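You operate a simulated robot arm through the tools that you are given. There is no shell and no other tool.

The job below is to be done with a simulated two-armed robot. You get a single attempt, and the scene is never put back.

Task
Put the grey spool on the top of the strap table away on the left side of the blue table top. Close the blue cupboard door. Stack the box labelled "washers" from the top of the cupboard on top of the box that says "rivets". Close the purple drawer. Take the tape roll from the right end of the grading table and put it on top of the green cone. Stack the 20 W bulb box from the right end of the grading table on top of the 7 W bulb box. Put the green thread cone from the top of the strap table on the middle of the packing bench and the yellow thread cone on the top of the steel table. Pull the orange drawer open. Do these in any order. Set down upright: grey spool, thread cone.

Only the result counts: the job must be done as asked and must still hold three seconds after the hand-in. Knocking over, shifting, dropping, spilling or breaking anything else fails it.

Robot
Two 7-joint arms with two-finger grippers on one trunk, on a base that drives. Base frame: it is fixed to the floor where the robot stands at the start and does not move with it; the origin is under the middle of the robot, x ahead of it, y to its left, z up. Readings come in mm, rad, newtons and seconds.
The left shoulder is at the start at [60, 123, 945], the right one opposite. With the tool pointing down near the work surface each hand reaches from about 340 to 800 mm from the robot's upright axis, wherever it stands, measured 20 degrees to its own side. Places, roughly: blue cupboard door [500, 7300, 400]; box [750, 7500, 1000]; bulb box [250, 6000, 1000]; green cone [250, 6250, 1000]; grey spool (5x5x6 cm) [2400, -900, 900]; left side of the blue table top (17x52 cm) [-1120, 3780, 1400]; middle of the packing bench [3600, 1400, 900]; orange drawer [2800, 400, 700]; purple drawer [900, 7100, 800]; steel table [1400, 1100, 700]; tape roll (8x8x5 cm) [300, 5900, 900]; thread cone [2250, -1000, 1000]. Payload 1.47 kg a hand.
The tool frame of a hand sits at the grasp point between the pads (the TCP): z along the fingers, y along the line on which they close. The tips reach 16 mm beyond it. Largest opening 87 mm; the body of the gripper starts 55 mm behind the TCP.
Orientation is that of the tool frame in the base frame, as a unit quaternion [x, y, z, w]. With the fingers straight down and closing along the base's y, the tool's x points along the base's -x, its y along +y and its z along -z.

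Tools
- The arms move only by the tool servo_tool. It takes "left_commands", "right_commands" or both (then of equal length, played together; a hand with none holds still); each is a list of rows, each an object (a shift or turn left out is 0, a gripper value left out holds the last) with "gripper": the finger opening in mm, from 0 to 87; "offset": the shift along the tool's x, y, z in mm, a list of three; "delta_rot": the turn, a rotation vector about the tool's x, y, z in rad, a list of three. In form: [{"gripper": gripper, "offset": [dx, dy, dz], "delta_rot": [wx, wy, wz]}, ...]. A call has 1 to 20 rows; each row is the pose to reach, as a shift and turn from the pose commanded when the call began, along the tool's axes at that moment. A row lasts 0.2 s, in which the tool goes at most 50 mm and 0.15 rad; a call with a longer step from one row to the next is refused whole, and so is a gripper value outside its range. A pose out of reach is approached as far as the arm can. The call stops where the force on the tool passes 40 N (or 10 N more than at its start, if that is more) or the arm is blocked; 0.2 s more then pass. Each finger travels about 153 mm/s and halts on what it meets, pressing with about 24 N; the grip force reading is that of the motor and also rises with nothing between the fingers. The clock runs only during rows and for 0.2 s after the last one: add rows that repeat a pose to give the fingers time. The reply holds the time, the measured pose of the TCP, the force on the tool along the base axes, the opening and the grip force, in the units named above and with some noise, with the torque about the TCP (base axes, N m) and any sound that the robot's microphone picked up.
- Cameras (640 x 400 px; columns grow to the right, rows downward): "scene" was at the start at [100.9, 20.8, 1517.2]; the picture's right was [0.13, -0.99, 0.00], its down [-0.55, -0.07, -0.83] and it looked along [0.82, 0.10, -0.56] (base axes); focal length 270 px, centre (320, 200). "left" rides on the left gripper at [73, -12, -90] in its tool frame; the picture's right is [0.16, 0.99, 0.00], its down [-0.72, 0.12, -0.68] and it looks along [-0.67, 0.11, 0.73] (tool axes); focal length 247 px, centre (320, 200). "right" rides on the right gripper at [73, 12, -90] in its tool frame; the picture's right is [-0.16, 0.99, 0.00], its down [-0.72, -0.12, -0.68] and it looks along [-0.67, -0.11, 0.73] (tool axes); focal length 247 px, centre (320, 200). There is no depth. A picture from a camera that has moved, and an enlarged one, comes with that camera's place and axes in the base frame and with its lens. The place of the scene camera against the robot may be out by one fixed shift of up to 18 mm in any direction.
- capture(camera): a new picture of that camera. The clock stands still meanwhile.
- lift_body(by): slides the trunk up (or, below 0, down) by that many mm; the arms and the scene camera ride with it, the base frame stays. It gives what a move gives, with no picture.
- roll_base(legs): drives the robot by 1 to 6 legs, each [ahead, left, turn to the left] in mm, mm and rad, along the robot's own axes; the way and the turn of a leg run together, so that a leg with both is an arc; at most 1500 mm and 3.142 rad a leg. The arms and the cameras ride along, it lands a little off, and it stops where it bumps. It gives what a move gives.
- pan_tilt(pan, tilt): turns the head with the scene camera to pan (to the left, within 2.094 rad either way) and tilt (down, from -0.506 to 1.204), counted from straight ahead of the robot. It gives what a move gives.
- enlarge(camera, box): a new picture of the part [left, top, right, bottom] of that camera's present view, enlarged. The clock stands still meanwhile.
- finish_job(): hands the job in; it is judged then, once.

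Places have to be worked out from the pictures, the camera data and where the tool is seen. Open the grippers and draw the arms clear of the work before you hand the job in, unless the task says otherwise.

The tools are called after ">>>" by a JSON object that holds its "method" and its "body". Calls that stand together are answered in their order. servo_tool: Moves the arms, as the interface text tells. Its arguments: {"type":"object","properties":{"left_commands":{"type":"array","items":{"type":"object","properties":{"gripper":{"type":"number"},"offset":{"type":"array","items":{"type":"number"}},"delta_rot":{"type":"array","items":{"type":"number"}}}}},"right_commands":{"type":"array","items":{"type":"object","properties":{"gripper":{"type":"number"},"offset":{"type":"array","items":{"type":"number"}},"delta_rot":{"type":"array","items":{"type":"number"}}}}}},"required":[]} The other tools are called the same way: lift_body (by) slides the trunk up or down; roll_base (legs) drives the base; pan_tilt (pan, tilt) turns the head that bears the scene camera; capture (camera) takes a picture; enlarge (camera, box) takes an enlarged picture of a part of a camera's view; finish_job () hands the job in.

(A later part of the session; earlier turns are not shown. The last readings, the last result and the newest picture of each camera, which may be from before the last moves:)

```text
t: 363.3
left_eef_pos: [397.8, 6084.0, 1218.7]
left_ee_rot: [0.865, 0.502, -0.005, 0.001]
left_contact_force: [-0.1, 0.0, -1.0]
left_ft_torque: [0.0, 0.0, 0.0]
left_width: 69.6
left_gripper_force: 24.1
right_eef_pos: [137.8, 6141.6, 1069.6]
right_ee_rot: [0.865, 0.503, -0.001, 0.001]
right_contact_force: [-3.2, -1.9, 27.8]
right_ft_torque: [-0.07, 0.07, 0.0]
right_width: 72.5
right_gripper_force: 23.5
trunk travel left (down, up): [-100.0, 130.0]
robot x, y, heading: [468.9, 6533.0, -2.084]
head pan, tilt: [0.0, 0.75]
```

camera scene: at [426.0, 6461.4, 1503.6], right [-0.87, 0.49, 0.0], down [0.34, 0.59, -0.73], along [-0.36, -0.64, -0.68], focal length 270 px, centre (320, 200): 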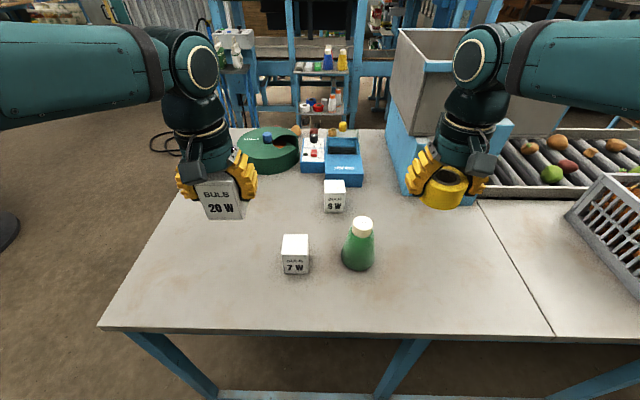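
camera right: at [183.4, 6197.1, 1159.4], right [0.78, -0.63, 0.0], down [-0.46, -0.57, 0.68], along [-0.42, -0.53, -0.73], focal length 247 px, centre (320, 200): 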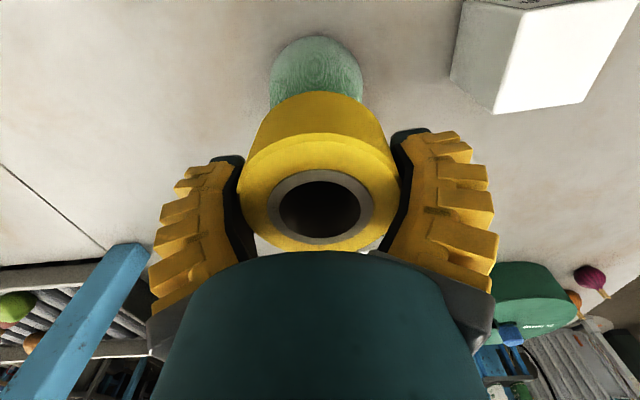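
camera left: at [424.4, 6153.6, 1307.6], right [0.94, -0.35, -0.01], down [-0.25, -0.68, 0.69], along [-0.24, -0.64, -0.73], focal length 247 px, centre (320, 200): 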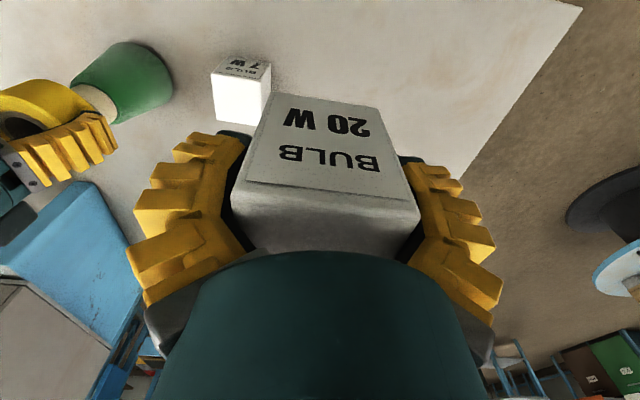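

Firm contact (28 N). I relieve the press, open gently, and rise.

>>> {"method": "servo_tool", "body": {"right_commands": [{"offset": [0, 0, -3]}, {"offset": [0, 0, -3], "gripper": 76}, {"offset": [0, 0, -3], "gripper": 80}, {"offset": [0, 0, -3], "gripper": 87}, {"offset": [0, 0, -3], "gripper": 87}]}}

>>> {"method": "capture", "body": {"camera": "right"}}

>>> {"method": "enlarge", "body": {"camera": "scene", "box": [310, 150, 410, 270]}}

```text
t: 364.5
left_eef_pos: [396.8, 6082.9, 1218.4]
left_ee_rot: [0.864, 0.503, -0.006, 0.001]
left_contact_force: [0.5, -0.2, -1.0]
left_ft_torque: [0.02, -0.01, 0.05]
left_width: 69.5
left_gripper_force: 23.9
right_eef_pos: [137.9, 6139.4, 1068.8]
right_ee_rot: [0.865, 0.502, 0.001, 0.0]
right_contact_force: [-0.6, -0.6, -0.4]
right_ft_torque: [-0.02, 0.01, 0.01]
right_width: 87.1
right_gripper_force: 0.1
trunk travel left (down, up): [-100.0, 130.0]
robot x, y, heading: [470.9, 6533.4, -2.089]
head pan, tilt: [0.0, 0.75]
```

```text
taken
camera right: at [183.5, 6197.1, 1158.3], right [0.78, -0.63, 0.0], down [-0.46, -0.57, 0.68], along [-0.42, -0.53, -0.73], focal length 247 px, centre (320, 200)
```

right: 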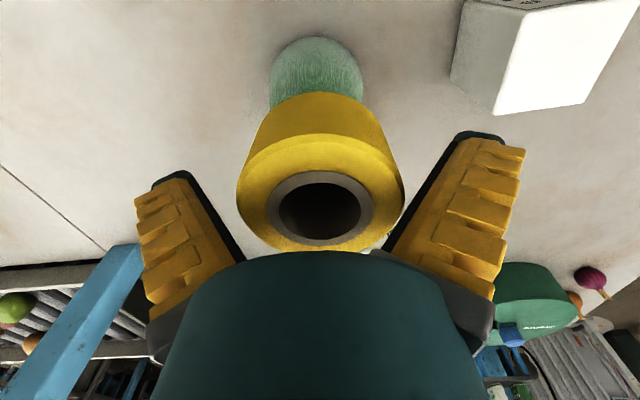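

```text
3.33 times, centred on (360, 210) of scene
camera zoom: at [426.0, 6461.3, 1503.6], right [-0.87, 0.49, 0.0], down [0.34, 0.59, -0.73], along [-0.36, -0.64, -0.68], focal length 900 px, centre (187, 167)
```

zoom: 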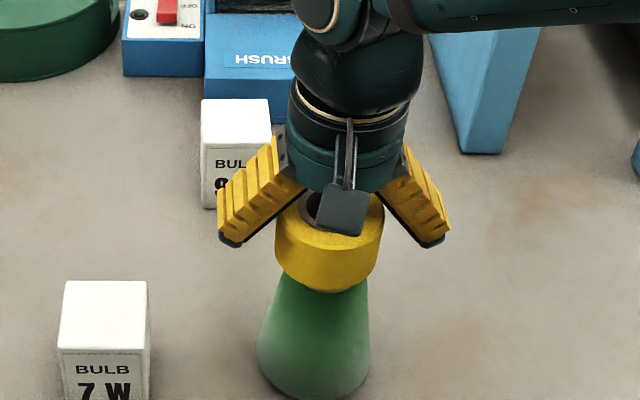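

The tape rests stably on the cone. I raise the right hand straight up and pull it back.

>>> {"method": "servo_tool", "body": {"right_commands": [{"offset": [0, 0, -15]}, {"offset": [0, 0, -35]}, {"offset": [0, 0, -70]}, {"offset": [0, 0, -110]}, {"offset": [0, 0, -150]}, {"offset": [35, -35, -150]}, {"offset": [70, -70, -150]}, {"offset": [72, -106, -150]}]}}

>>> {"method": "capture", "body": {"camera": "scene"}}

```text
t: 366.3
left_eef_pos: [396.5, 6082.7, 1218.3]
left_ee_rot: [0.865, 0.502, -0.006, 0.002]
left_contact_force: [-0.5, -0.3, -0.2]
left_ft_torque: [-0.01, -0.02, 0.01]
left_width: 69.4
left_gripper_force: 24.5
right_eef_pos: [79.3, 6255.9, 1218.5]
right_ee_rot: [0.864, 0.503, 0.0, 0.0]
right_contact_force: [-0.8, 0.1, 0.5]
right_ft_torque: [-0.04, -0.02, 0.03]
right_width: 86.9
right_gripper_force: 0.1
trunk travel left (down, up): [-100.0, 130.0]
robot x, y, heading: [466.5, 6532.5, -2.085]
head pan, tilt: [0.0, 0.75]
```

```text
taken
camera scene: at [425.1, 6461.6, 1503.6], right [-0.87, 0.49, 0.0], down [0.34, 0.59, -0.73], along [-0.36, -0.64, -0.68], focal length 270 px, centre (320, 200)
```

scene: 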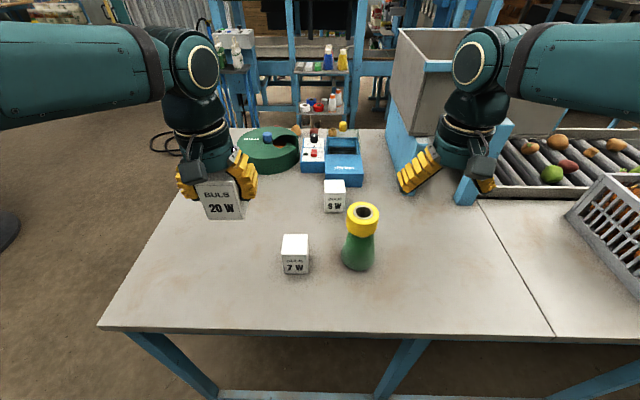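

Tape is on the cone. The 7 W box top centre is about (278, 6071, 968). I bring the 20 W box above it, allowing for ~14 mm forward offset in the grip, and check.

>>> {"method": "servo_tool", "body": {"left_commands": [{"offset": [-20, -32, 0]}, {"offset": [-40, -65, 0]}, {"offset": [-56, -97, 0]}, {"offset": [-56, -97, 40]}, {"offset": [-56, -97, 80]}, {"offset": [-56, -97, 120]}, {"offset": [-56, -97, 150]}, {"offset": [-56, -97, 150]}]}}

>>> {"method": "capture", "body": {"camera": "left"}}

>>> {"method": "enlarge", "body": {"camera": "scene", "box": [230, 170, 370, 290]}}

>>> {"method": "capture", "body": {"camera": "right"}}

```text
t: 368.1
left_eef_pos: [284.5, 6082.1, 1068.6]
left_ee_rot: [0.864, 0.503, -0.006, 0.001]
left_contact_force: [-0.2, -0.3, -1.6]
left_ft_torque: [0.02, -0.01, 0.01]
left_width: 69.9
left_gripper_force: 24.5
right_eef_pos: [80.5, 6254.7, 1219.7]
right_ee_rot: [0.864, 0.503, 0.001, -0.001]
right_contact_force: [0.0, -0.6, -0.8]
right_ft_torque: [-0.01, 0.0, 0.01]
right_width: 87.1
right_gripper_force: 0.2
trunk travel left (down, up): [-100.0, 130.0]
robot x, y, heading: [469.7, 6535.0, -2.089]
head pan, tilt: [0.0, 0.75]
```

```text
taken
camera left: at [311.6, 6151.9, 1157.9], right [0.94, -0.35, -0.01], down [-0.25, -0.68, 0.69], along [-0.24, -0.64, -0.73], focal length 247 px, centre (320, 200)
```

left: 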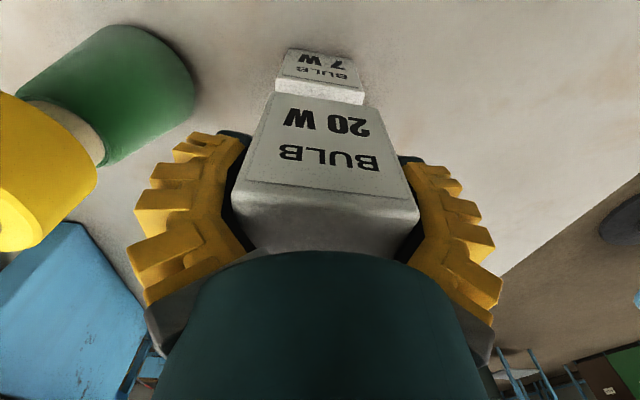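

```text
3.33 times, centred on (300, 230) of scene
camera zoom: at [426.3, 6461.6, 1503.7], right [-0.87, 0.49, 0.0], down [0.34, 0.59, -0.73], along [-0.36, -0.64, -0.68], focal length 900 px, centre (387, 100)
```

zoom: 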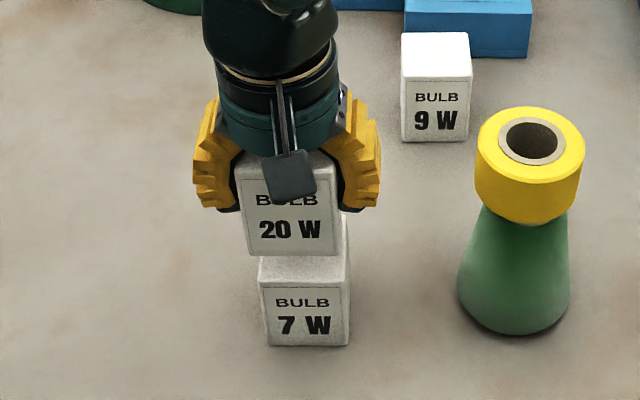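

```text
taken
camera right: at [126.1, 6311.7, 1308.2], right [0.78, -0.63, 0.0], down [-0.46, -0.57, 0.68], along [-0.42, -0.53, -0.73], focal length 247 px, centre (320, 200)
```

right: 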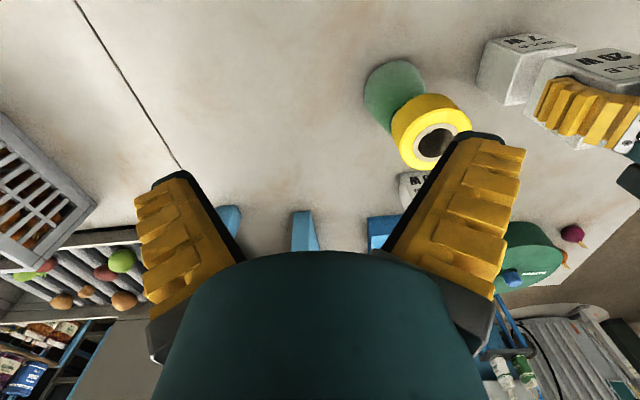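

The two boxes line up within ~5 mm. I shift 5 mm forward and 2 mm right, and lower close to contact.

>>> {"method": "servo_tool", "body": {"left_commands": [{"offset": [-5, -2, 10]}, {"offset": [-5, -2, 20]}, {"offset": [-5, -2, 30]}, {"offset": [-5, -2, 36]}, {"offset": [-5, -2, 36]}]}}

>>> {"method": "servo_tool", "body": {"left_commands": [{"offset": [0, 0, 2]}, {"offset": [0, 0, 5]}, {"offset": [0, 0, 5]}]}}

>>> {"method": "enlarge", "body": {"camera": "scene", "box": [230, 170, 370, 290]}}

>>> {"method": "capture", "body": {"camera": "left"}}

```text
t: 369.3
left_eef_pos: [280.1, 6076.6, 1035.2]
left_ee_rot: [0.864, 0.503, -0.008, 0.002]
left_contact_force: [1.4, -3.1, 15.5]
left_ft_torque: [-0.37, -0.25, 0.02]
left_width: 69.5
left_gripper_force: 24.1
right_eef_pos: [80.5, 6256.8, 1220.2]
right_ee_rot: [0.864, 0.503, 0.001, 0.0]
right_contact_force: [0.5, 0.5, 0.7]
right_ft_torque: [0.02, 0.04, 0.01]
right_width: 87.0
right_gripper_force: 0.2
trunk travel left (down, up): [-100.0, 130.0]
robot x, y, heading: [468.5, 6534.5, -2.089]
head pan, tilt: [0.0, 0.75]
```

```text
t: 369.9
left_eef_pos: [279.1, 6076.7, 1032.7]
left_ee_rot: [0.864, 0.504, -0.01, 0.002]
left_contact_force: [4.7, 2.5, 17.9]
left_ft_torque: [0.49, -0.44, -0.03]
left_width: 69.1
left_gripper_force: 24.2
right_eef_pos: [80.9, 6256.3, 1220.0]
right_ee_rot: [0.864, 0.503, 0.0, 0.0]
right_contact_force: [-0.4, 0.0, 0.4]
right_ft_torque: [-0.01, 0.0, 0.01]
right_width: 87.2
right_gripper_force: 0.0
trunk travel left (down, up): [-100.0, 130.0]
robot x, y, heading: [471.0, 6533.2, -2.083]
head pan, tilt: [0.0, 0.75]
stopped in row 3 (left hand): the force on the tool passed its limit at 45 N (the readings are from after the stop); the commanded pose is now the measured one
```

```text
3.33 times, centred on (300, 230) of scene
camera zoom: at [427.2, 6462.9, 1503.6], right [-0.87, 0.49, 0.0], down [0.34, 0.59, -0.73], along [-0.36, -0.64, -0.68], focal length 900 px, centre (387, 100)
```

zoom: 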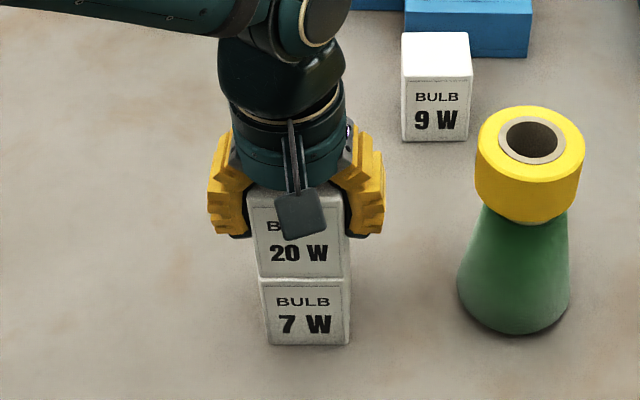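

```text
taken
camera left: at [306.7, 6148.6, 1121.4], right [0.94, -0.35, -0.01], down [-0.25, -0.68, 0.69], along [-0.25, -0.65, -0.72], focal length 247 px, centre (320, 200)
```

left: 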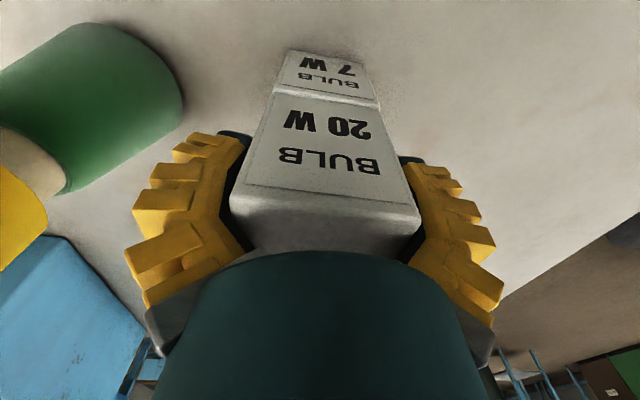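

The box sits on the 7 W box, well aligned. I relieve the pressure, open, and check before rising.

>>> {"method": "servo_tool", "body": {"left_commands": [{"offset": [0, 0, -2]}, {"offset": [0, 0, -3]}, {"offset": [0, 0, -3], "gripper": 73}, {"offset": [0, 0, -3], "gripper": 80}, {"offset": [0, 0, -3], "gripper": 87}, {"offset": [0, 0, -3], "gripper": 87}]}}

>>> {"method": "enlarge", "body": {"camera": "scene", "box": [230, 170, 370, 290]}}

```text
t: 371.3
left_eef_pos: [277.8, 6076.0, 1034.9]
left_ee_rot: [0.864, 0.503, -0.008, 0.003]
left_contact_force: [-0.5, -0.7, 4.3]
left_ft_torque: [0.07, -0.03, 0.0]
left_width: 88.4
left_gripper_force: 7.6
right_eef_pos: [78.9, 6255.7, 1219.0]
right_ee_rot: [0.864, 0.503, 0.001, 0.0]
right_contact_force: [-0.2, -0.1, -0.1]
right_ft_torque: [-0.03, -0.01, -0.01]
right_width: 87.1
right_gripper_force: 0.1
trunk travel left (down, up): [-100.0, 130.0]
robot x, y, heading: [465.5, 6527.2, -2.089]
head pan, tilt: [0.0, 0.75]
```

```text
3.33 times, centred on (300, 230) of scene
camera zoom: at [426.3, 6461.7, 1503.7], right [-0.87, 0.49, 0.0], down [0.34, 0.59, -0.73], along [-0.36, -0.64, -0.68], focal length 900 px, centre (387, 100)
```

zoom: 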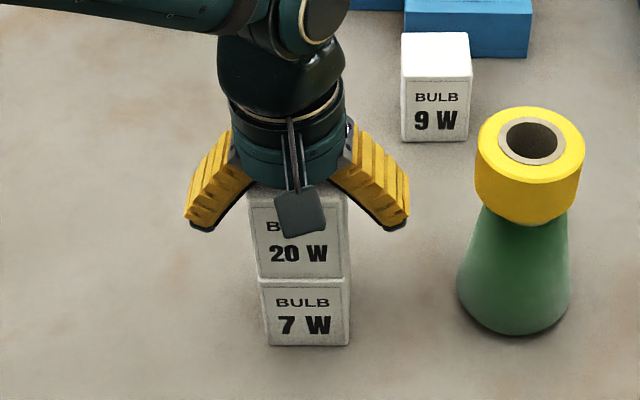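

A small residual force remains; I rise slowly 12 mm and look whether the box stays.

>>> {"method": "servo_tool", "body": {"left_commands": [{"offset": [0, 0, -4], "gripper": 87}, {"offset": [0, 0, -8]}, {"offset": [0, 0, -12]}, {"offset": [0, 0, -12]}]}}

>>> {"method": "enlarge", "body": {"camera": "scene", "box": [230, 170, 370, 290]}}

>>> {"method": "capture", "body": {"camera": "left"}}

```text
t: 372.3
left_eef_pos: [279.5, 6077.0, 1047.2]
left_ee_rot: [0.864, 0.503, -0.009, 0.003]
left_contact_force: [-0.1, 0.0, 0.2]
left_ft_torque: [0.01, -0.02, 0.0]
left_width: 87.1
left_gripper_force: 0.1
right_eef_pos: [80.6, 6254.6, 1220.8]
right_ee_rot: [0.864, 0.503, 0.001, 0.0]
right_contact_force: [-0.6, -0.6, 0.2]
right_ft_torque: [0.01, 0.01, -0.04]
right_width: 87.0
right_gripper_force: 0.0
trunk travel left (down, up): [-100.0, 130.0]
robot x, y, heading: [468.8, 6527.7, -2.089]
head pan, tilt: [0.0, 0.75]
```

```text
3.33 times, centred on (300, 230) of scene
camera zoom: at [426.1, 6461.4, 1503.6], right [-0.87, 0.49, 0.0], down [0.34, 0.59, -0.73], along [-0.36, -0.64, -0.68], focal length 900 px, centre (387, 100)
```

zoom: 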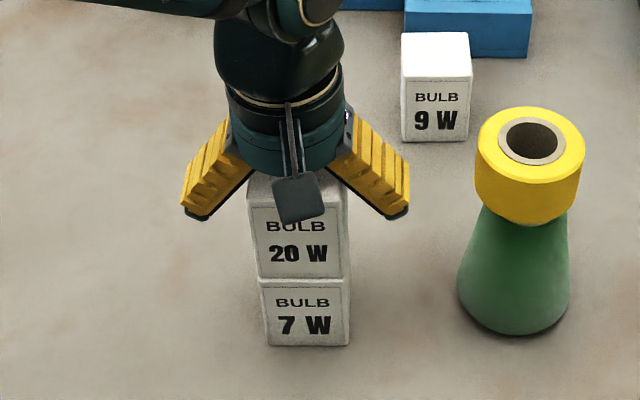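

```text
taken
camera left: at [306.2, 6147.8, 1134.7], right [0.94, -0.35, -0.01], down [-0.25, -0.68, 0.69], along [-0.25, -0.65, -0.72], focal length 247 px, centre (320, 200)
```

left: 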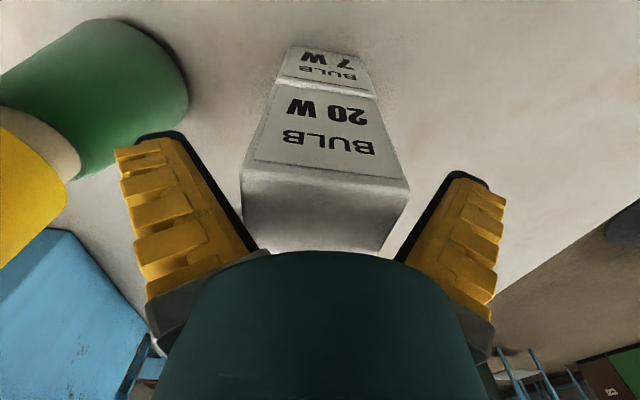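

Stack stands, hand free. I raise and retract the left hand and view the result.

>>> {"method": "servo_tool", "body": {"left_commands": [{"offset": [0, 0, -40]}, {"offset": [0, 0, -80]}, {"offset": [0, 0, -120]}, {"offset": [0, 0, -160]}, {"offset": [20, 33, -175]}, {"offset": [40, 66, -175]}, {"offset": [60, 99, -175]}]}}

>>> {"method": "capture", "body": {"camera": "scene"}}

>>> {"method": "pan_tilt", "body": {"pan": 2.09, "tilt": 0.4}}

>>> {"method": "capture", "body": {"camera": "scene"}}

>>> {"method": "pan_tilt", "body": {"pan": -2.09, "tilt": 0.4}}

>>> {"method": "capture", "body": {"camera": "scene"}}

```text
t: 373.9
left_eef_pos: [399.1, 6082.4, 1220.3]
left_ee_rot: [0.865, 0.502, -0.01, 0.001]
left_contact_force: [-0.5, 0.1, -0.2]
left_ft_torque: [-0.01, 0.02, 0.03]
left_width: 87.2
left_gripper_force: 0.1
right_eef_pos: [81.6, 6256.4, 1219.8]
right_ee_rot: [0.864, 0.503, 0.0, 0.0]
right_contact_force: [0.2, -0.1, -0.1]
right_ft_torque: [0.04, 0.01, 0.01]
right_width: 87.0
right_gripper_force: 0.0
trunk travel left (down, up): [-100.0, 130.0]
robot x, y, heading: [468.4, 6535.2, -2.086]
head pan, tilt: [0.0, 0.75]
```

```text
taken
camera scene: at [427.7, 6461.9, 1503.7], right [-0.87, 0.49, 0.0], down [0.34, 0.59, -0.73], along [-0.36, -0.64, -0.68], focal length 270 px, centre (320, 200)
```

scene: 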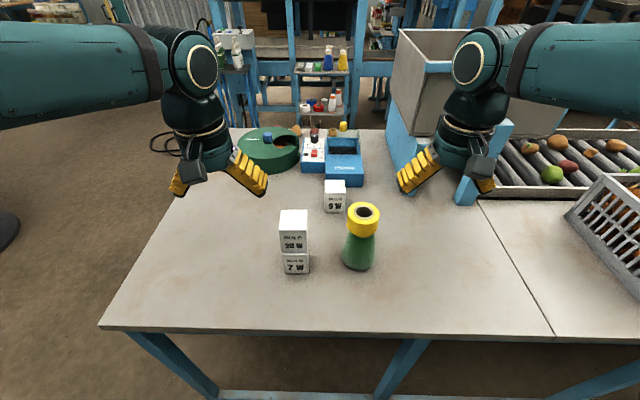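

```text
t: 375.9
left_eef_pos: [396.1, 6080.9, 1220.0]
left_ee_rot: [0.864, 0.503, -0.01, 0.002]
left_contact_force: [-0.2, 0.6, 0.0]
left_ft_torque: [0.0, 0.0, 0.0]
left_width: 86.8
left_gripper_force: 0.0
right_eef_pos: [80.4, 6256.4, 1219.6]
right_ee_rot: [0.864, 0.503, 0.001, 0.0]
right_contact_force: [0.0, 0.3, 0.6]
right_ft_torque: [0.02, -0.04, 0.01]
right_width: 87.0
right_gripper_force: 0.1
trunk travel left (down, up): [-100.0, 130.0]
robot x, y, heading: [472.2, 6534.1, -2.09]
head pan, tilt: [2.089, 0.4]
```

```text
taken
camera scene: at [559.7, 6533.7, 1534.7], right [0.0, -1.0, 0.0], down [-0.39, 0.0, -0.92], along [0.92, 0.0, -0.39], focal length 270 px, centre (320, 200)
```

scene: 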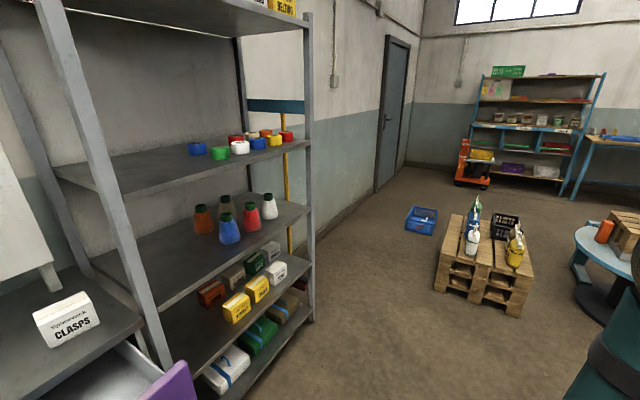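

```text
t: 379.3
left_eef_pos: [396.1, 6083.6, 1219.6]
left_ee_rot: [0.864, 0.503, -0.009, 0.001]
left_contact_force: [-0.2, 0.0, 0.0]
left_ft_torque: [-0.02, -0.02, 0.0]
left_width: 87.0
left_gripper_force: 0.1
right_eef_pos: [79.1, 6255.6, 1220.3]
right_ee_rot: [0.864, 0.503, 0.0, 0.0]
right_contact_force: [0.2, 0.9, -0.1]
right_ft_torque: [0.04, 0.0, 0.01]
right_width: 87.2
right_gripper_force: 0.1
trunk travel left (down, up): [-100.0, 130.0]
robot x, y, heading: [467.8, 6529.2, -2.088]
head pan, tilt: [-2.089, 0.4]
```

```text
taken
camera scene: at [419.7, 6613.1, 1534.7], right [0.86, 0.51, 0.0], down [0.2, -0.33, -0.92], along [-0.47, 0.79, -0.39], focal length 270 px, centre (320, 200)
```

scene: 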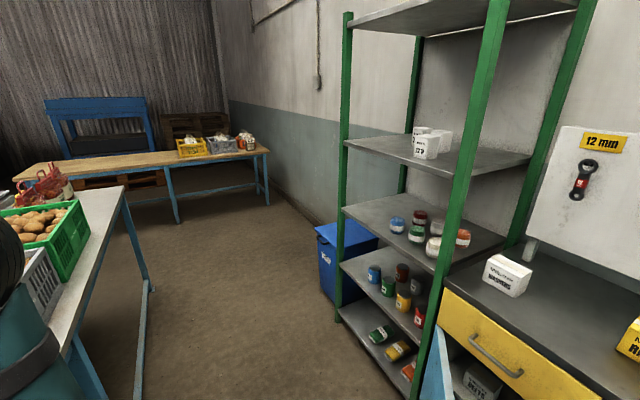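

All done on the table. The cupboard is behind me: washers box left, rivets box in the middle, yellow drawer, open purple drawer, open blue door. I turn round in place (hands are above all nearby items).

>>> {"method": "roll_base", "body": {"legs": [[0, 0, 1.57], [0, 0, 1.57]]}}

>>> {"method": "pan_tilt", "body": {"pan": 0.0, "tilt": 0.6}}

>>> {"method": "capture", "body": {"camera": "scene"}}

```text
t: 387.4
left_eef_pos: [533.8, 6984.9, 1219.4]
left_ee_rot: [-0.51, 0.86, 0.002, 0.009]
left_contact_force: [0.4, 0.2, 0.5]
left_ft_torque: [0.0, 0.0, 0.04]
left_width: 87.0
left_gripper_force: 0.1
right_eef_pos: [852.8, 6816.2, 1219.8]
right_ee_rot: [-0.51, 0.86, -0.001, 0.0]
right_contact_force: [0.4, 0.4, -0.2]
right_ft_torque: [-0.03, 0.01, 0.02]
right_width: 86.6
right_gripper_force: 0.0
trunk travel left (down, up): [-100.0, 130.0]
robot x, y, heading: [469.7, 6533.3, 1.074]
head pan, tilt: [-2.089, 0.4]
```

```text
t: 389.4
left_eef_pos: [534.1, 6983.7, 1219.5]
left_ee_rot: [-0.509, 0.861, 0.003, 0.009]
left_contact_force: [0.6, -0.9, 0.0]
left_ft_torque: [0.01, 0.04, -0.01]
left_width: 87.0
left_gripper_force: 0.0
right_eef_pos: [853.0, 6814.9, 1218.9]
right_ee_rot: [-0.51, 0.86, 0.001, -0.001]
right_contact_force: [-0.9, -0.1, -0.1]
right_ft_torque: [0.01, -0.02, 0.01]
right_width: 87.0
right_gripper_force: 0.1
trunk travel left (down, up): [-100.0, 130.0]
robot x, y, heading: [468.2, 6532.9, 1.067]
head pan, tilt: [0.0, 0.6]
```

```text
taken
camera scene: at [519.2, 6628.5, 1516.5], right [0.88, -0.48, 0.0], down [-0.27, -0.5, -0.83], along [0.4, 0.72, -0.56], focal length 270 px, centre (320, 200)
```

scene: 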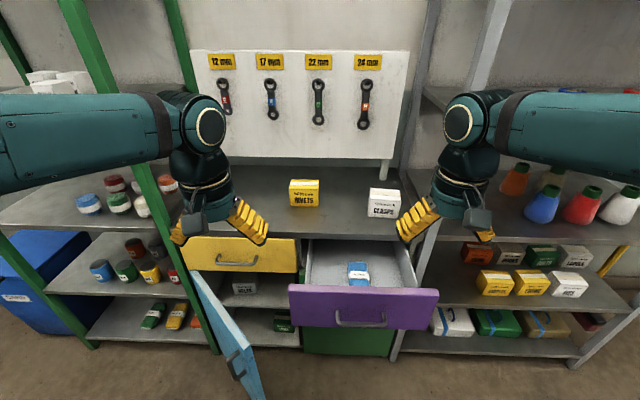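

I look with both wrist cameras to triangulate the drawer handle, door and boxes.

>>> {"method": "capture", "body": {"camera": "right"}}

>>> {"method": "capture", "body": {"camera": "left"}}

>>> {"method": "enlarge", "body": {"camera": "scene", "box": [180, 160, 440, 380]}}

```text
taken
camera right: at [808.1, 6756.3, 1308.1], right [-0.79, 0.61, 0.0], down [0.45, 0.58, 0.68], along [0.42, 0.54, -0.73], focal length 247 px, centre (320, 200)
```

right: 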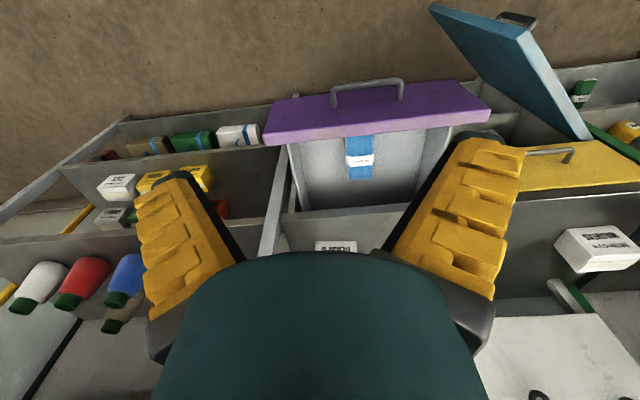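

```text
taken
camera left: at [508.8, 6913.9, 1307.9], right [-0.94, 0.34, -0.01], down [0.24, 0.68, 0.69], along [0.24, 0.65, -0.72], focal length 247 px, centre (320, 200)
```

left: 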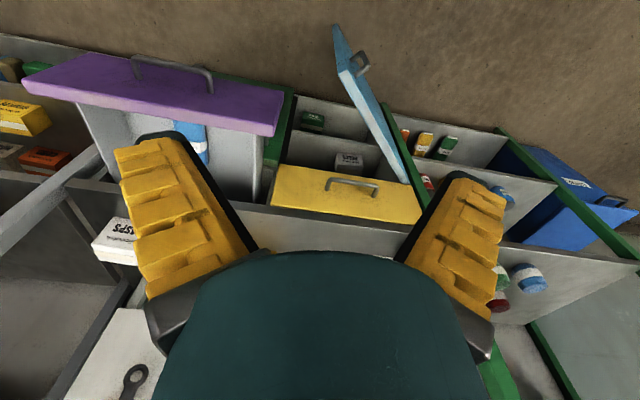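

```text
1.82 times, centred on (310, 270) of scene
camera zoom: at [519.2, 6628.5, 1516.5], right [0.88, -0.48, 0.0], down [-0.27, -0.5, -0.83], along [0.4, 0.72, -0.56], focal length 491 px, centre (338, 73)
```

zoom: 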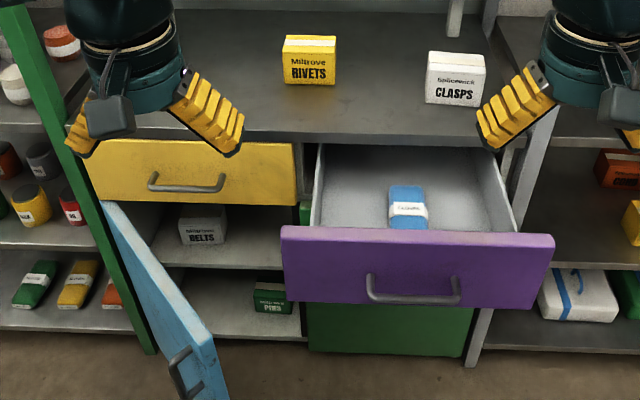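

Purple handle is at about (838, 6953, 779), 546 mm ahead and ~196 mm out; the closed front (yellow handle) is at ~742 ahead. I turn the right hand forward as before, stopping short of the handle.

>>> {"method": "servo_tool", "body": {"right_commands": [{"offset": [-4, 6, 32], "delta_rot": [-0.086, -0.086, 0.086], "gripper": 87}, {"offset": [-8, 11, 64], "delta_rot": [-0.172, -0.172, 0.172]}, {"offset": [-12, 17, 96], "delta_rot": [-0.258, -0.258, 0.258]}, {"offset": [-16, 22, 128], "delta_rot": [-0.344, -0.344, 0.344]}, {"offset": [-20, 28, 160], "delta_rot": [-0.43, -0.43, 0.43]}, {"offset": [-24, 34, 192], "delta_rot": [-0.516, -0.516, 0.516]}, {"offset": [-28, 40, 224], "delta_rot": [-0.602, -0.602, 0.602]}, {"offset": [-32, 45, 256], "delta_rot": [-0.688, -0.688, 0.688]}, {"offset": [-37, 51, 288], "delta_rot": [-0.774, -0.774, 0.774]}, {"offset": [-42, 56, 320], "delta_rot": [-0.86, -0.86, 0.86]}, {"offset": [-46, 62, 352], "delta_rot": [-0.946, -0.946, 0.946]}, {"offset": [-50, 68, 384], "delta_rot": [-1.032, -1.032, 1.032]}, {"offset": [-54, 74, 410], "delta_rot": [-1.118, -1.118, 1.118]}, {"offset": [-58, 79, 430], "delta_rot": [-1.204, -1.204, 1.204]}, {"offset": [-58, 79, 440], "delta_rot": [-1.2092, -1.2092, 1.2092]}, {"offset": [-58, 79, 440], "delta_rot": [-1.2092, -1.2092, 1.2092]}]}}

>>> {"method": "capture", "body": {"camera": "right"}}

>>> {"method": "capture", "body": {"camera": "scene"}}

```text
t: 392.8
left_eef_pos: [533.2, 6983.7, 1219.4]
left_ee_rot: [-0.51, 0.86, 0.002, 0.009]
left_contact_force: [0.4, -0.5, -1.6]
left_ft_torque: [0.01, -0.01, 0.02]
left_width: 87.0
left_gripper_force: 0.0
right_eef_pos: [811.1, 6903.8, 779.0]
right_ee_rot: [0.177, 0.685, 0.685, 0.176]
right_contact_force: [0.8, 0.2, 0.0]
right_ft_torque: [0.0, -0.01, -0.04]
right_width: 87.0
right_gripper_force: 0.1
right hand out of reach, approached as far as the arm can: row 6, 8, 9
trunk travel left (down, up): [-100.0, 130.0]
robot x, y, heading: [470.8, 6531.9, 1.067]
head pan, tilt: [0.0, 0.6]
```

```text
taken
camera right: at [704.1, 6859.2, 790.1], right [0.14, -0.08, 0.99], down [0.31, -0.94, -0.12], along [0.94, 0.32, -0.11], focal length 247 px, centre (320, 200)
```

right: 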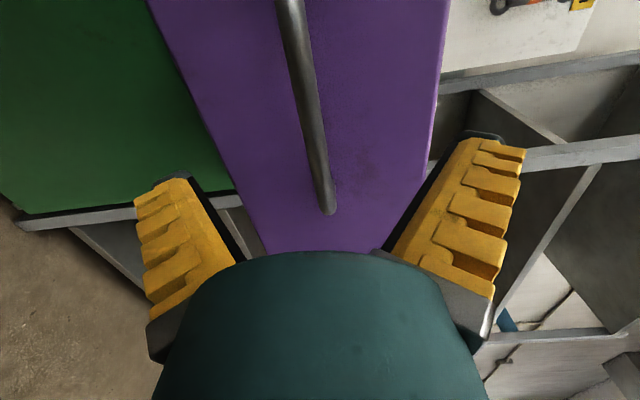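

```text
taken
camera scene: at [519.1, 6628.6, 1516.5], right [0.88, -0.48, 0.0], down [-0.27, -0.5, -0.83], along [0.4, 0.72, -0.56], focal length 270 px, centre (320, 200)
```

scene: 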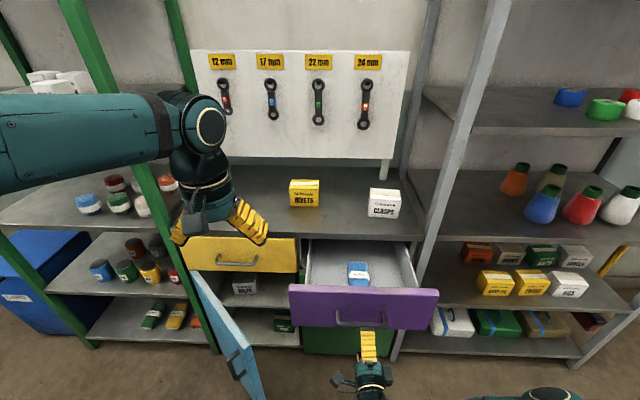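

The bar lies about 9 mm below the tool axis. I lower 8 mm, set the fingers to 60 mm to straddle the bar, and push the drawer front forward in stages.

>>> {"method": "servo_tool", "body": {"right_commands": [{"offset": [0, -8, 0], "gripper": 60}, {"offset": [0, -8, 0], "gripper": 60}, {"offset": [0, -8, 20]}, {"offset": [0, -8, 40]}, {"offset": [0, -8, 60]}, {"offset": [0, -8, 75]}, {"offset": [0, -8, 90]}, {"offset": [0, -8, 105]}, {"offset": [0, -8, 120]}]}}

>>> {"method": "capture", "body": {"camera": "scene"}}

>>> {"method": "capture", "body": {"camera": "right"}}

```text
t: 394.8
left_eef_pos: [534.3, 6985.1, 1219.1]
left_ee_rot: [-0.51, 0.86, 0.002, 0.009]
left_contact_force: [0.5, -0.5, 0.0]
left_ft_torque: [-0.01, -0.03, -0.01]
left_width: 86.9
left_gripper_force: 0.0
right_eef_pos: [868.7, 7009.5, 770.4]
right_ee_rot: [0.176, 0.686, 0.684, 0.176]
right_contact_force: [0.8, -0.6, -0.4]
right_ft_torque: [0.0, 0.01, 0.03]
right_width: 64.6
right_gripper_force: 3.2
trunk travel left (down, up): [-100.0, 130.0]
robot x, y, heading: [471.2, 6532.2, 1.067]
head pan, tilt: [0.0, 0.6]
```

```text
taken
camera scene: at [519.2, 6628.8, 1516.5], right [0.88, -0.48, 0.0], down [-0.27, -0.5, -0.82], along [0.4, 0.72, -0.57], focal length 270 px, centre (320, 200)
```

scene: 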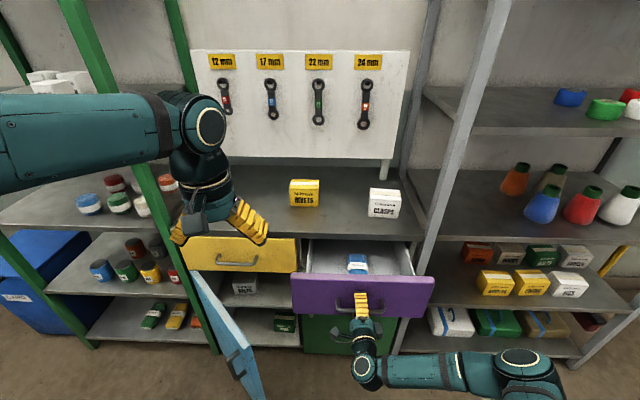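

```text
taken
camera right: at [762.0, 6965.1, 781.6], right [0.14, -0.07, 0.99], down [0.31, -0.94, -0.11], along [0.94, 0.32, -0.11], focal length 247 px, centre (320, 200)
```

right: 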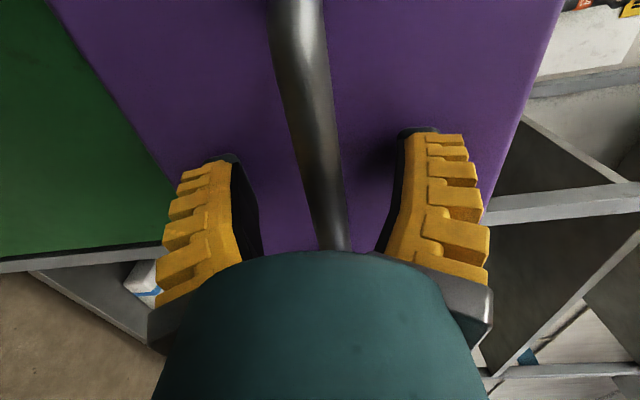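

The drawer moves with the push. I continue pushing until it stops.

>>> {"method": "servo_tool", "body": {"right_commands": [{"offset": [0, 0, 15]}, {"offset": [0, 0, 30]}, {"offset": [0, 0, 45]}, {"offset": [0, 0, 60]}, {"offset": [0, 0, 75]}, {"offset": [0, 0, 90]}, {"offset": [0, 0, 105]}, {"offset": [0, 0, 120]}, {"offset": [0, 0, 130]}, {"offset": [0, 0, 140]}, {"offset": [0, 0, 150]}, {"offset": [0, 0, 160]}, {"offset": [0, 0, 170]}]}}

>>> {"method": "capture", "body": {"camera": "scene"}}

>>> {"method": "capture", "body": {"camera": "right"}}

```text
t: 397.6
left_eef_pos: [533.0, 6983.8, 1219.8]
left_ee_rot: [-0.51, 0.86, 0.002, 0.009]
left_contact_force: [-0.2, 0.4, -0.2]
left_ft_torque: [-0.01, 0.01, 0.0]
left_width: 87.1
left_gripper_force: 0.1
right_eef_pos: [950.5, 7159.4, 771.0]
right_ee_rot: [0.175, 0.686, 0.684, 0.175]
right_contact_force: [-0.7, -0.3, -0.1]
right_ft_torque: [0.01, 0.01, 0.01]
right_width: 64.4
right_gripper_force: 3.6
trunk travel left (down, up): [-100.0, 130.0]
robot x, y, heading: [469.2, 6530.8, 1.069]
head pan, tilt: [0.0, 0.6]
```

```text
taken
camera scene: at [519.1, 6628.8, 1516.5], right [0.88, -0.48, 0.0], down [-0.27, -0.5, -0.82], along [0.4, 0.72, -0.57], focal length 270 px, centre (320, 200)
```

scene: 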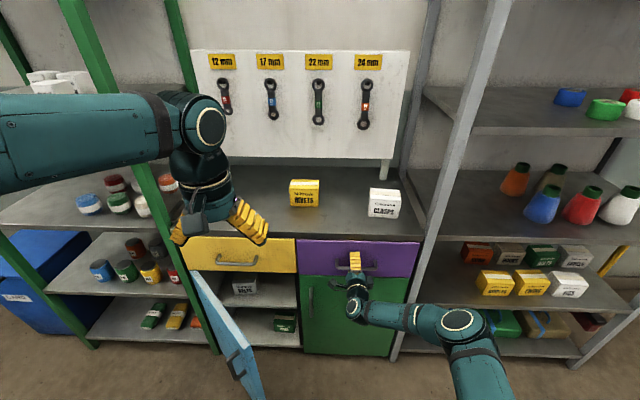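

```text
taken
camera right: at [843.9, 7113.6, 781.9], right [0.14, -0.07, 0.99], down [0.31, -0.94, -0.12], along [0.94, 0.32, -0.11], focal length 247 px, centre (320, 200)
```

right: 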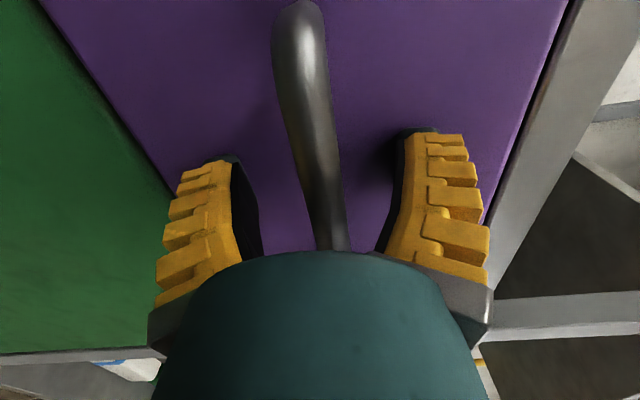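

The drawer looks almost flush but there's no resistance yet. I push a little more.

>>> {"method": "servo_tool", "body": {"right_commands": [{"offset": [0, 0, 6]}, {"offset": [0, 0, 12]}, {"offset": [0, 0, 18]}, {"offset": [0, 0, 24]}, {"offset": [0, 0, 30]}]}}

>>> {"method": "enlarge", "body": {"camera": "scene", "box": [180, 210, 440, 370]}}

```text
t: 398.2
left_eef_pos: [531.4, 6977.6, 1220.8]
left_ee_rot: [-0.51, 0.86, 0.004, 0.011]
left_contact_force: [-0.3, -1.3, -0.2]
left_ft_torque: [0.05, -0.04, 0.02]
left_width: 86.8
left_gripper_force: 0.0
right_eef_pos: [952.2, 7162.8, 767.6]
right_ee_rot: [0.175, 0.687, 0.683, 0.175]
right_contact_force: [-5.4, -8.5, 4.7]
right_ft_torque: [-0.21, 0.11, -0.12]
right_width: 38.0
right_gripper_force: 30.1
trunk travel left (down, up): [-100.0, 130.0]
robot x, y, heading: [468.0, 6531.6, 1.066]
head pan, tilt: [0.0, 0.6]
stopped in row 3 (right hand): the force on the tool passed its limit at 51 N (the readings are from after the stop); the commanded pose is now the measured one
```

```text
2.46 times, centred on (310, 290) of scene
camera zoom: at [515.8, 6621.9, 1517.1], right [0.88, -0.48, 0.0], down [-0.27, -0.49, -0.83], along [0.4, 0.73, -0.56], focal length 664 px, centre (345, -22)
```

zoom: 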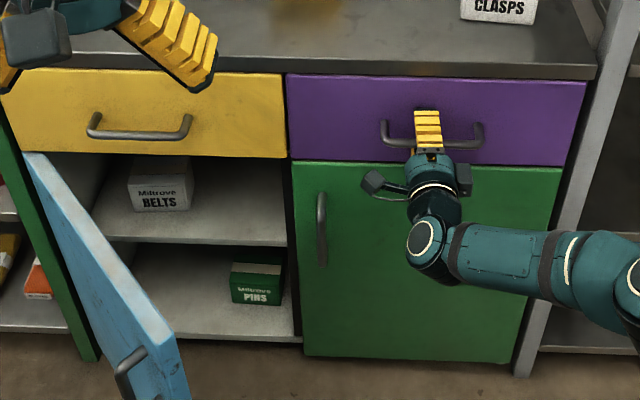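

Drawer is fully closed (51 N stop). I open the fingers and withdraw straight back without touching the handle.

>>> {"method": "servo_tool", "body": {"right_commands": [{"offset": [0, 0, -3], "gripper": 60}, {"offset": [0, 0, -6], "gripper": 75}, {"offset": [0, 0, -6], "gripper": 75}, {"offset": [0, 0, -20]}, {"offset": [0, 0, -40]}, {"offset": [0, 0, -70]}, {"offset": [0, 0, -100]}, {"offset": [0, 0, -140]}, {"offset": [0, 0, -180]}, {"offset": [0, 0, -220]}]}}

>>> {"method": "capture", "body": {"camera": "scene"}}

>>> {"method": "capture", "body": {"camera": "right"}}

```text
t: 400.4
left_eef_pos: [534.6, 6982.5, 1219.6]
left_ee_rot: [-0.51, 0.86, 0.002, 0.009]
left_contact_force: [0.4, -0.3, 0.0]
left_ft_torque: [0.03, -0.04, 0.0]
left_width: 86.8
left_gripper_force: 0.1
right_eef_pos: [848.3, 6972.4, 768.6]
right_ee_rot: [0.176, 0.688, 0.682, 0.174]
right_contact_force: [0.0, -0.4, -0.7]
right_ft_torque: [0.03, 0.02, 0.0]
right_width: 77.7
right_gripper_force: 2.5
trunk travel left (down, up): [-100.0, 130.0]
robot x, y, heading: [469.1, 6530.3, 1.072]
head pan, tilt: [0.0, 0.6]
```

```text
taken
camera scene: at [519.0, 6627.5, 1516.6], right [0.88, -0.48, 0.0], down [-0.27, -0.5, -0.83], along [0.4, 0.72, -0.56], focal length 270 px, centre (320, 200)
```

scene: 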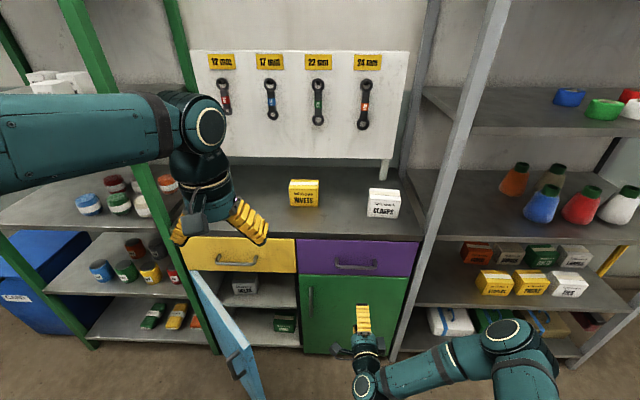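

```text
taken
camera right: at [741.6, 6927.2, 780.6], right [0.14, -0.07, 0.99], down [0.31, -0.94, -0.11], along [0.94, 0.32, -0.11], focal length 247 px, centre (320, 200)
```

right: 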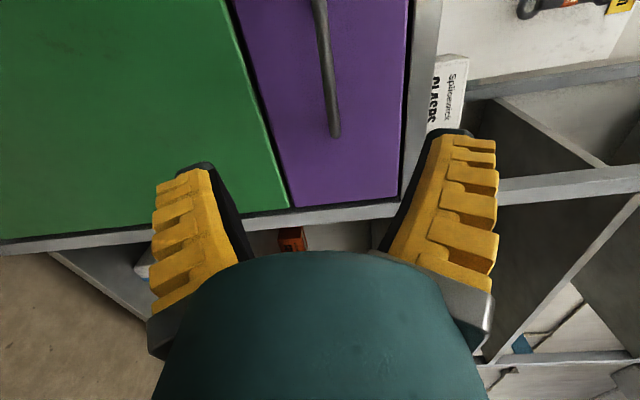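

Purple drawer is closed. Next the blue door, open ~45° with hinge at left; I'll push its outer face with the right hand, which is already pointing forward. I close the fingers, retract and raise above the door top, then strafe left.

>>> {"method": "servo_tool", "body": {"right_commands": [{"offset": [0, 0, -25], "gripper": 30}, {"offset": [0, 15, -50], "gripper": 0}, {"offset": [0, 30, -70], "gripper": 0}, {"offset": [0, 45, -75]}, {"offset": [0, 45, -75]}]}}

>>> {"method": "roll_base", "body": {"legs": [[0, 420, -0.02]]}}

>>> {"method": "capture", "body": {"camera": "scene"}}

>>> {"method": "capture", "body": {"camera": "right"}}

```text
t: 401.6
left_eef_pos: [534.3, 6983.2, 1219.8]
left_ee_rot: [-0.51, 0.86, 0.003, 0.008]
left_contact_force: [-0.1, 0.2, 0.7]
left_ft_torque: [-0.03, 0.02, 0.03]
left_width: 86.7
left_gripper_force: 0.0
right_eef_pos: [812.9, 6907.3, 814.1]
right_ee_rot: [0.176, 0.688, 0.682, 0.175]
right_contact_force: [-0.4, -0.1, -0.2]
right_ft_torque: [0.01, 0.01, -0.05]
right_width: 0.0
right_gripper_force: 23.7
trunk travel left (down, up): [-100.0, 130.0]
robot x, y, heading: [466.3, 6529.0, 1.065]
head pan, tilt: [0.0, 0.6]
```

```text
t: 405.8
left_eef_pos: [179.5, 7187.8, 1219.9]
left_ee_rot: [-0.499, 0.866, 0.002, 0.009]
left_contact_force: [0.5, 0.4, -0.4]
left_ft_torque: [0.01, -0.02, -0.01]
left_width: 87.0
left_gripper_force: 0.0
right_eef_pos: [456.4, 7104.6, 813.6]
right_ee_rot: [0.184, 0.686, 0.679, 0.183]
right_contact_force: [0.6, -0.7, 0.4]
right_ft_torque: [-0.04, 0.0, 0.02]
right_width: 0.0
right_gripper_force: 24.2
trunk travel left (down, up): [-100.0, 130.0]
robot x, y, heading: [103.0, 6737.3, 1.044]
head pan, tilt: [0.0, 0.6]
```

```text
taken
camera scene: at [155.8, 6832.9, 1516.5], right [0.86, -0.5, 0.0], down [-0.28, -0.49, -0.83], along [0.41, 0.71, -0.56], focal length 270 px, centre (320, 200)
```

scene: 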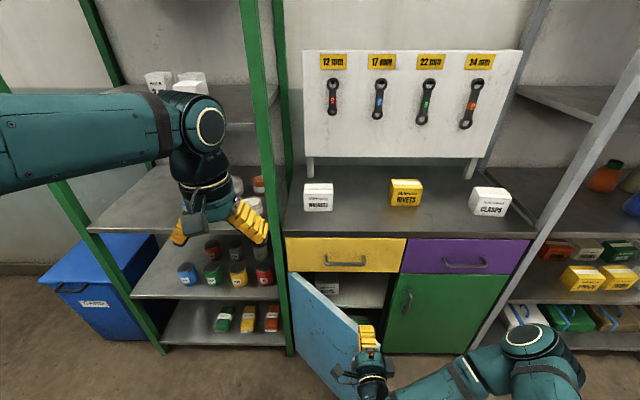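

```text
taken
camera right: at [348.8, 7062.1, 825.5], right [0.14, -0.07, 0.99], down [0.29, -0.95, -0.11], along [0.95, 0.3, -0.11], focal length 247 px, centre (320, 200)
```

right: 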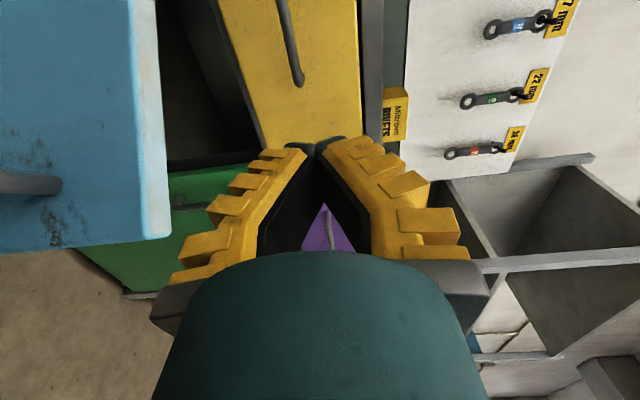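

The hand is just outside the door; to clear the door's handle I move 46 mm further left, then lower to z ≈ 640 and look.

>>> {"method": "servo_tool", "body": {"right_commands": [{"offset": [25, 0, 0], "gripper": 0}, {"offset": [48, 0, 0]}, {"offset": [48, -40, 0]}, {"offset": [48, -80, 0]}, {"offset": [48, -120, 0]}, {"offset": [48, -160, 0]}, {"offset": [48, -172, 0]}, {"offset": [48, -172, 0]}]}}

>>> {"method": "capture", "body": {"camera": "right"}}

>>> {"method": "capture", "body": {"camera": "scene"}}

```text
t: 407.6
left_eef_pos: [180.4, 7188.5, 1219.4]
left_ee_rot: [-0.498, 0.867, 0.001, 0.009]
left_contact_force: [0.3, -0.5, -0.4]
left_ft_torque: [0.0, 0.05, 0.03]
left_width: 86.8
left_gripper_force: 0.1
right_eef_pos: [414.9, 7126.4, 642.0]
right_ee_rot: [0.185, 0.686, 0.68, 0.183]
right_contact_force: [-0.4, -0.1, 0.6]
right_ft_torque: [-0.02, 0.0, -0.04]
right_width: 0.2
right_gripper_force: 24.0
trunk travel left (down, up): [-100.0, 130.0]
robot x, y, heading: [104.0, 6736.8, 1.043]
head pan, tilt: [0.0, 0.6]
```

```text
taken
camera right: at [306.5, 7084.7, 653.6], right [0.14, -0.07, 0.99], down [0.29, -0.95, -0.11], along [0.95, 0.3, -0.11], focal length 247 px, centre (320, 200)
```

right: 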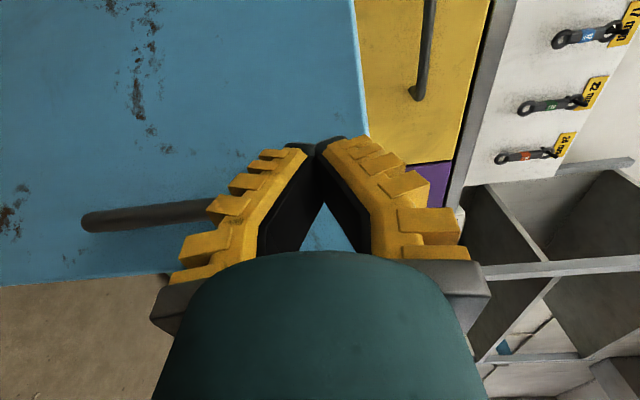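

```text
taken
camera scene: at [156.0, 6832.8, 1516.5], right [0.86, -0.5, 0.0], down [-0.28, -0.49, -0.83], along [0.41, 0.71, -0.56], focal length 270 px, centre (320, 200)
```

scene: 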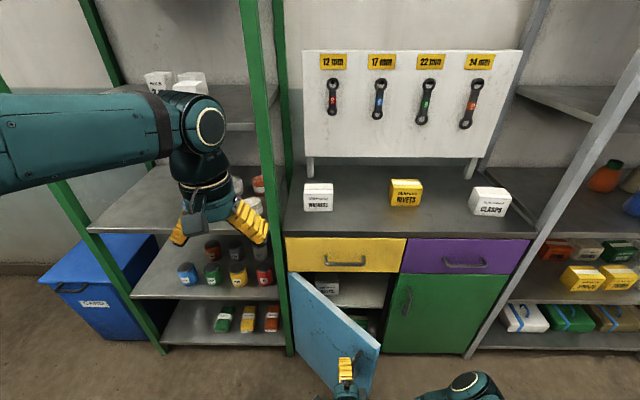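

The hand is on the door's outer face side, hinge-ward of the handle. I push forward and watch the door swing.

>>> {"method": "servo_tool", "body": {"right_commands": [{"offset": [0, 0, 20], "gripper": 0}, {"offset": [0, 0, 40]}, {"offset": [0, 0, 60]}, {"offset": [0, 0, 80]}, {"offset": [0, 0, 100]}, {"offset": [0, 0, 115]}, {"offset": [0, 0, 130]}, {"offset": [0, 0, 145]}, {"offset": [0, 0, 160]}]}}

>>> {"method": "capture", "body": {"camera": "scene"}}

>>> {"method": "capture", "body": {"camera": "right"}}

```text
t: 409.6
left_eef_pos: [181.0, 7187.5, 1219.9]
left_ee_rot: [-0.499, 0.866, 0.002, 0.009]
left_contact_force: [-1.2, -0.3, -0.3]
left_ft_torque: [0.05, 0.01, 0.0]
left_width: 86.8
left_gripper_force: 0.1
right_eef_pos: [494.7, 7266.0, 641.1]
right_ee_rot: [0.185, 0.686, 0.68, 0.183]
right_contact_force: [-1.0, 0.1, 0.3]
right_ft_torque: [-0.02, 0.0, -0.02]
right_width: 0.0
right_gripper_force: 23.6
trunk travel left (down, up): [-100.0, 130.0]
robot x, y, heading: [104.6, 6738.5, 1.045]
head pan, tilt: [0.0, 0.6]
```

```text
taken
camera scene: at [156.0, 6833.0, 1516.5], right [0.86, -0.5, 0.0], down [-0.28, -0.49, -0.82], along [0.41, 0.71, -0.57], focal length 270 px, centre (320, 200)
```

scene: 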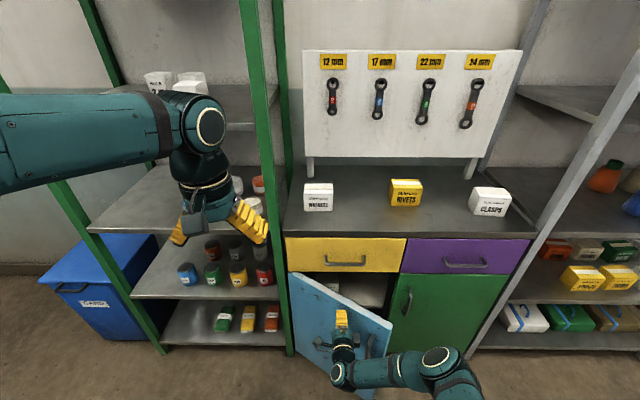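

```text
taken
camera right: at [386.7, 7223.4, 653.0], right [0.14, -0.07, 0.99], down [0.28, -0.95, -0.11], along [0.95, 0.3, -0.11], focal length 247 px, centre (320, 200)
```

right: 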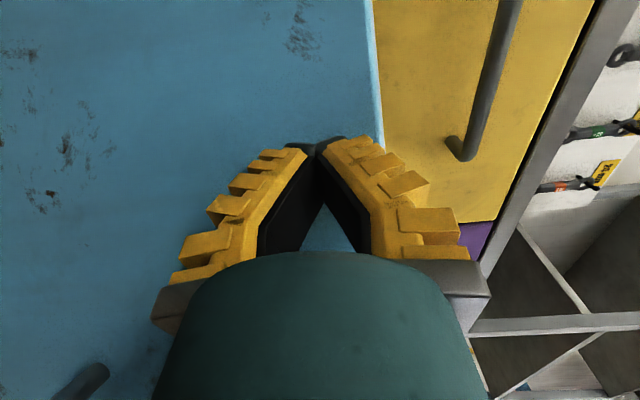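

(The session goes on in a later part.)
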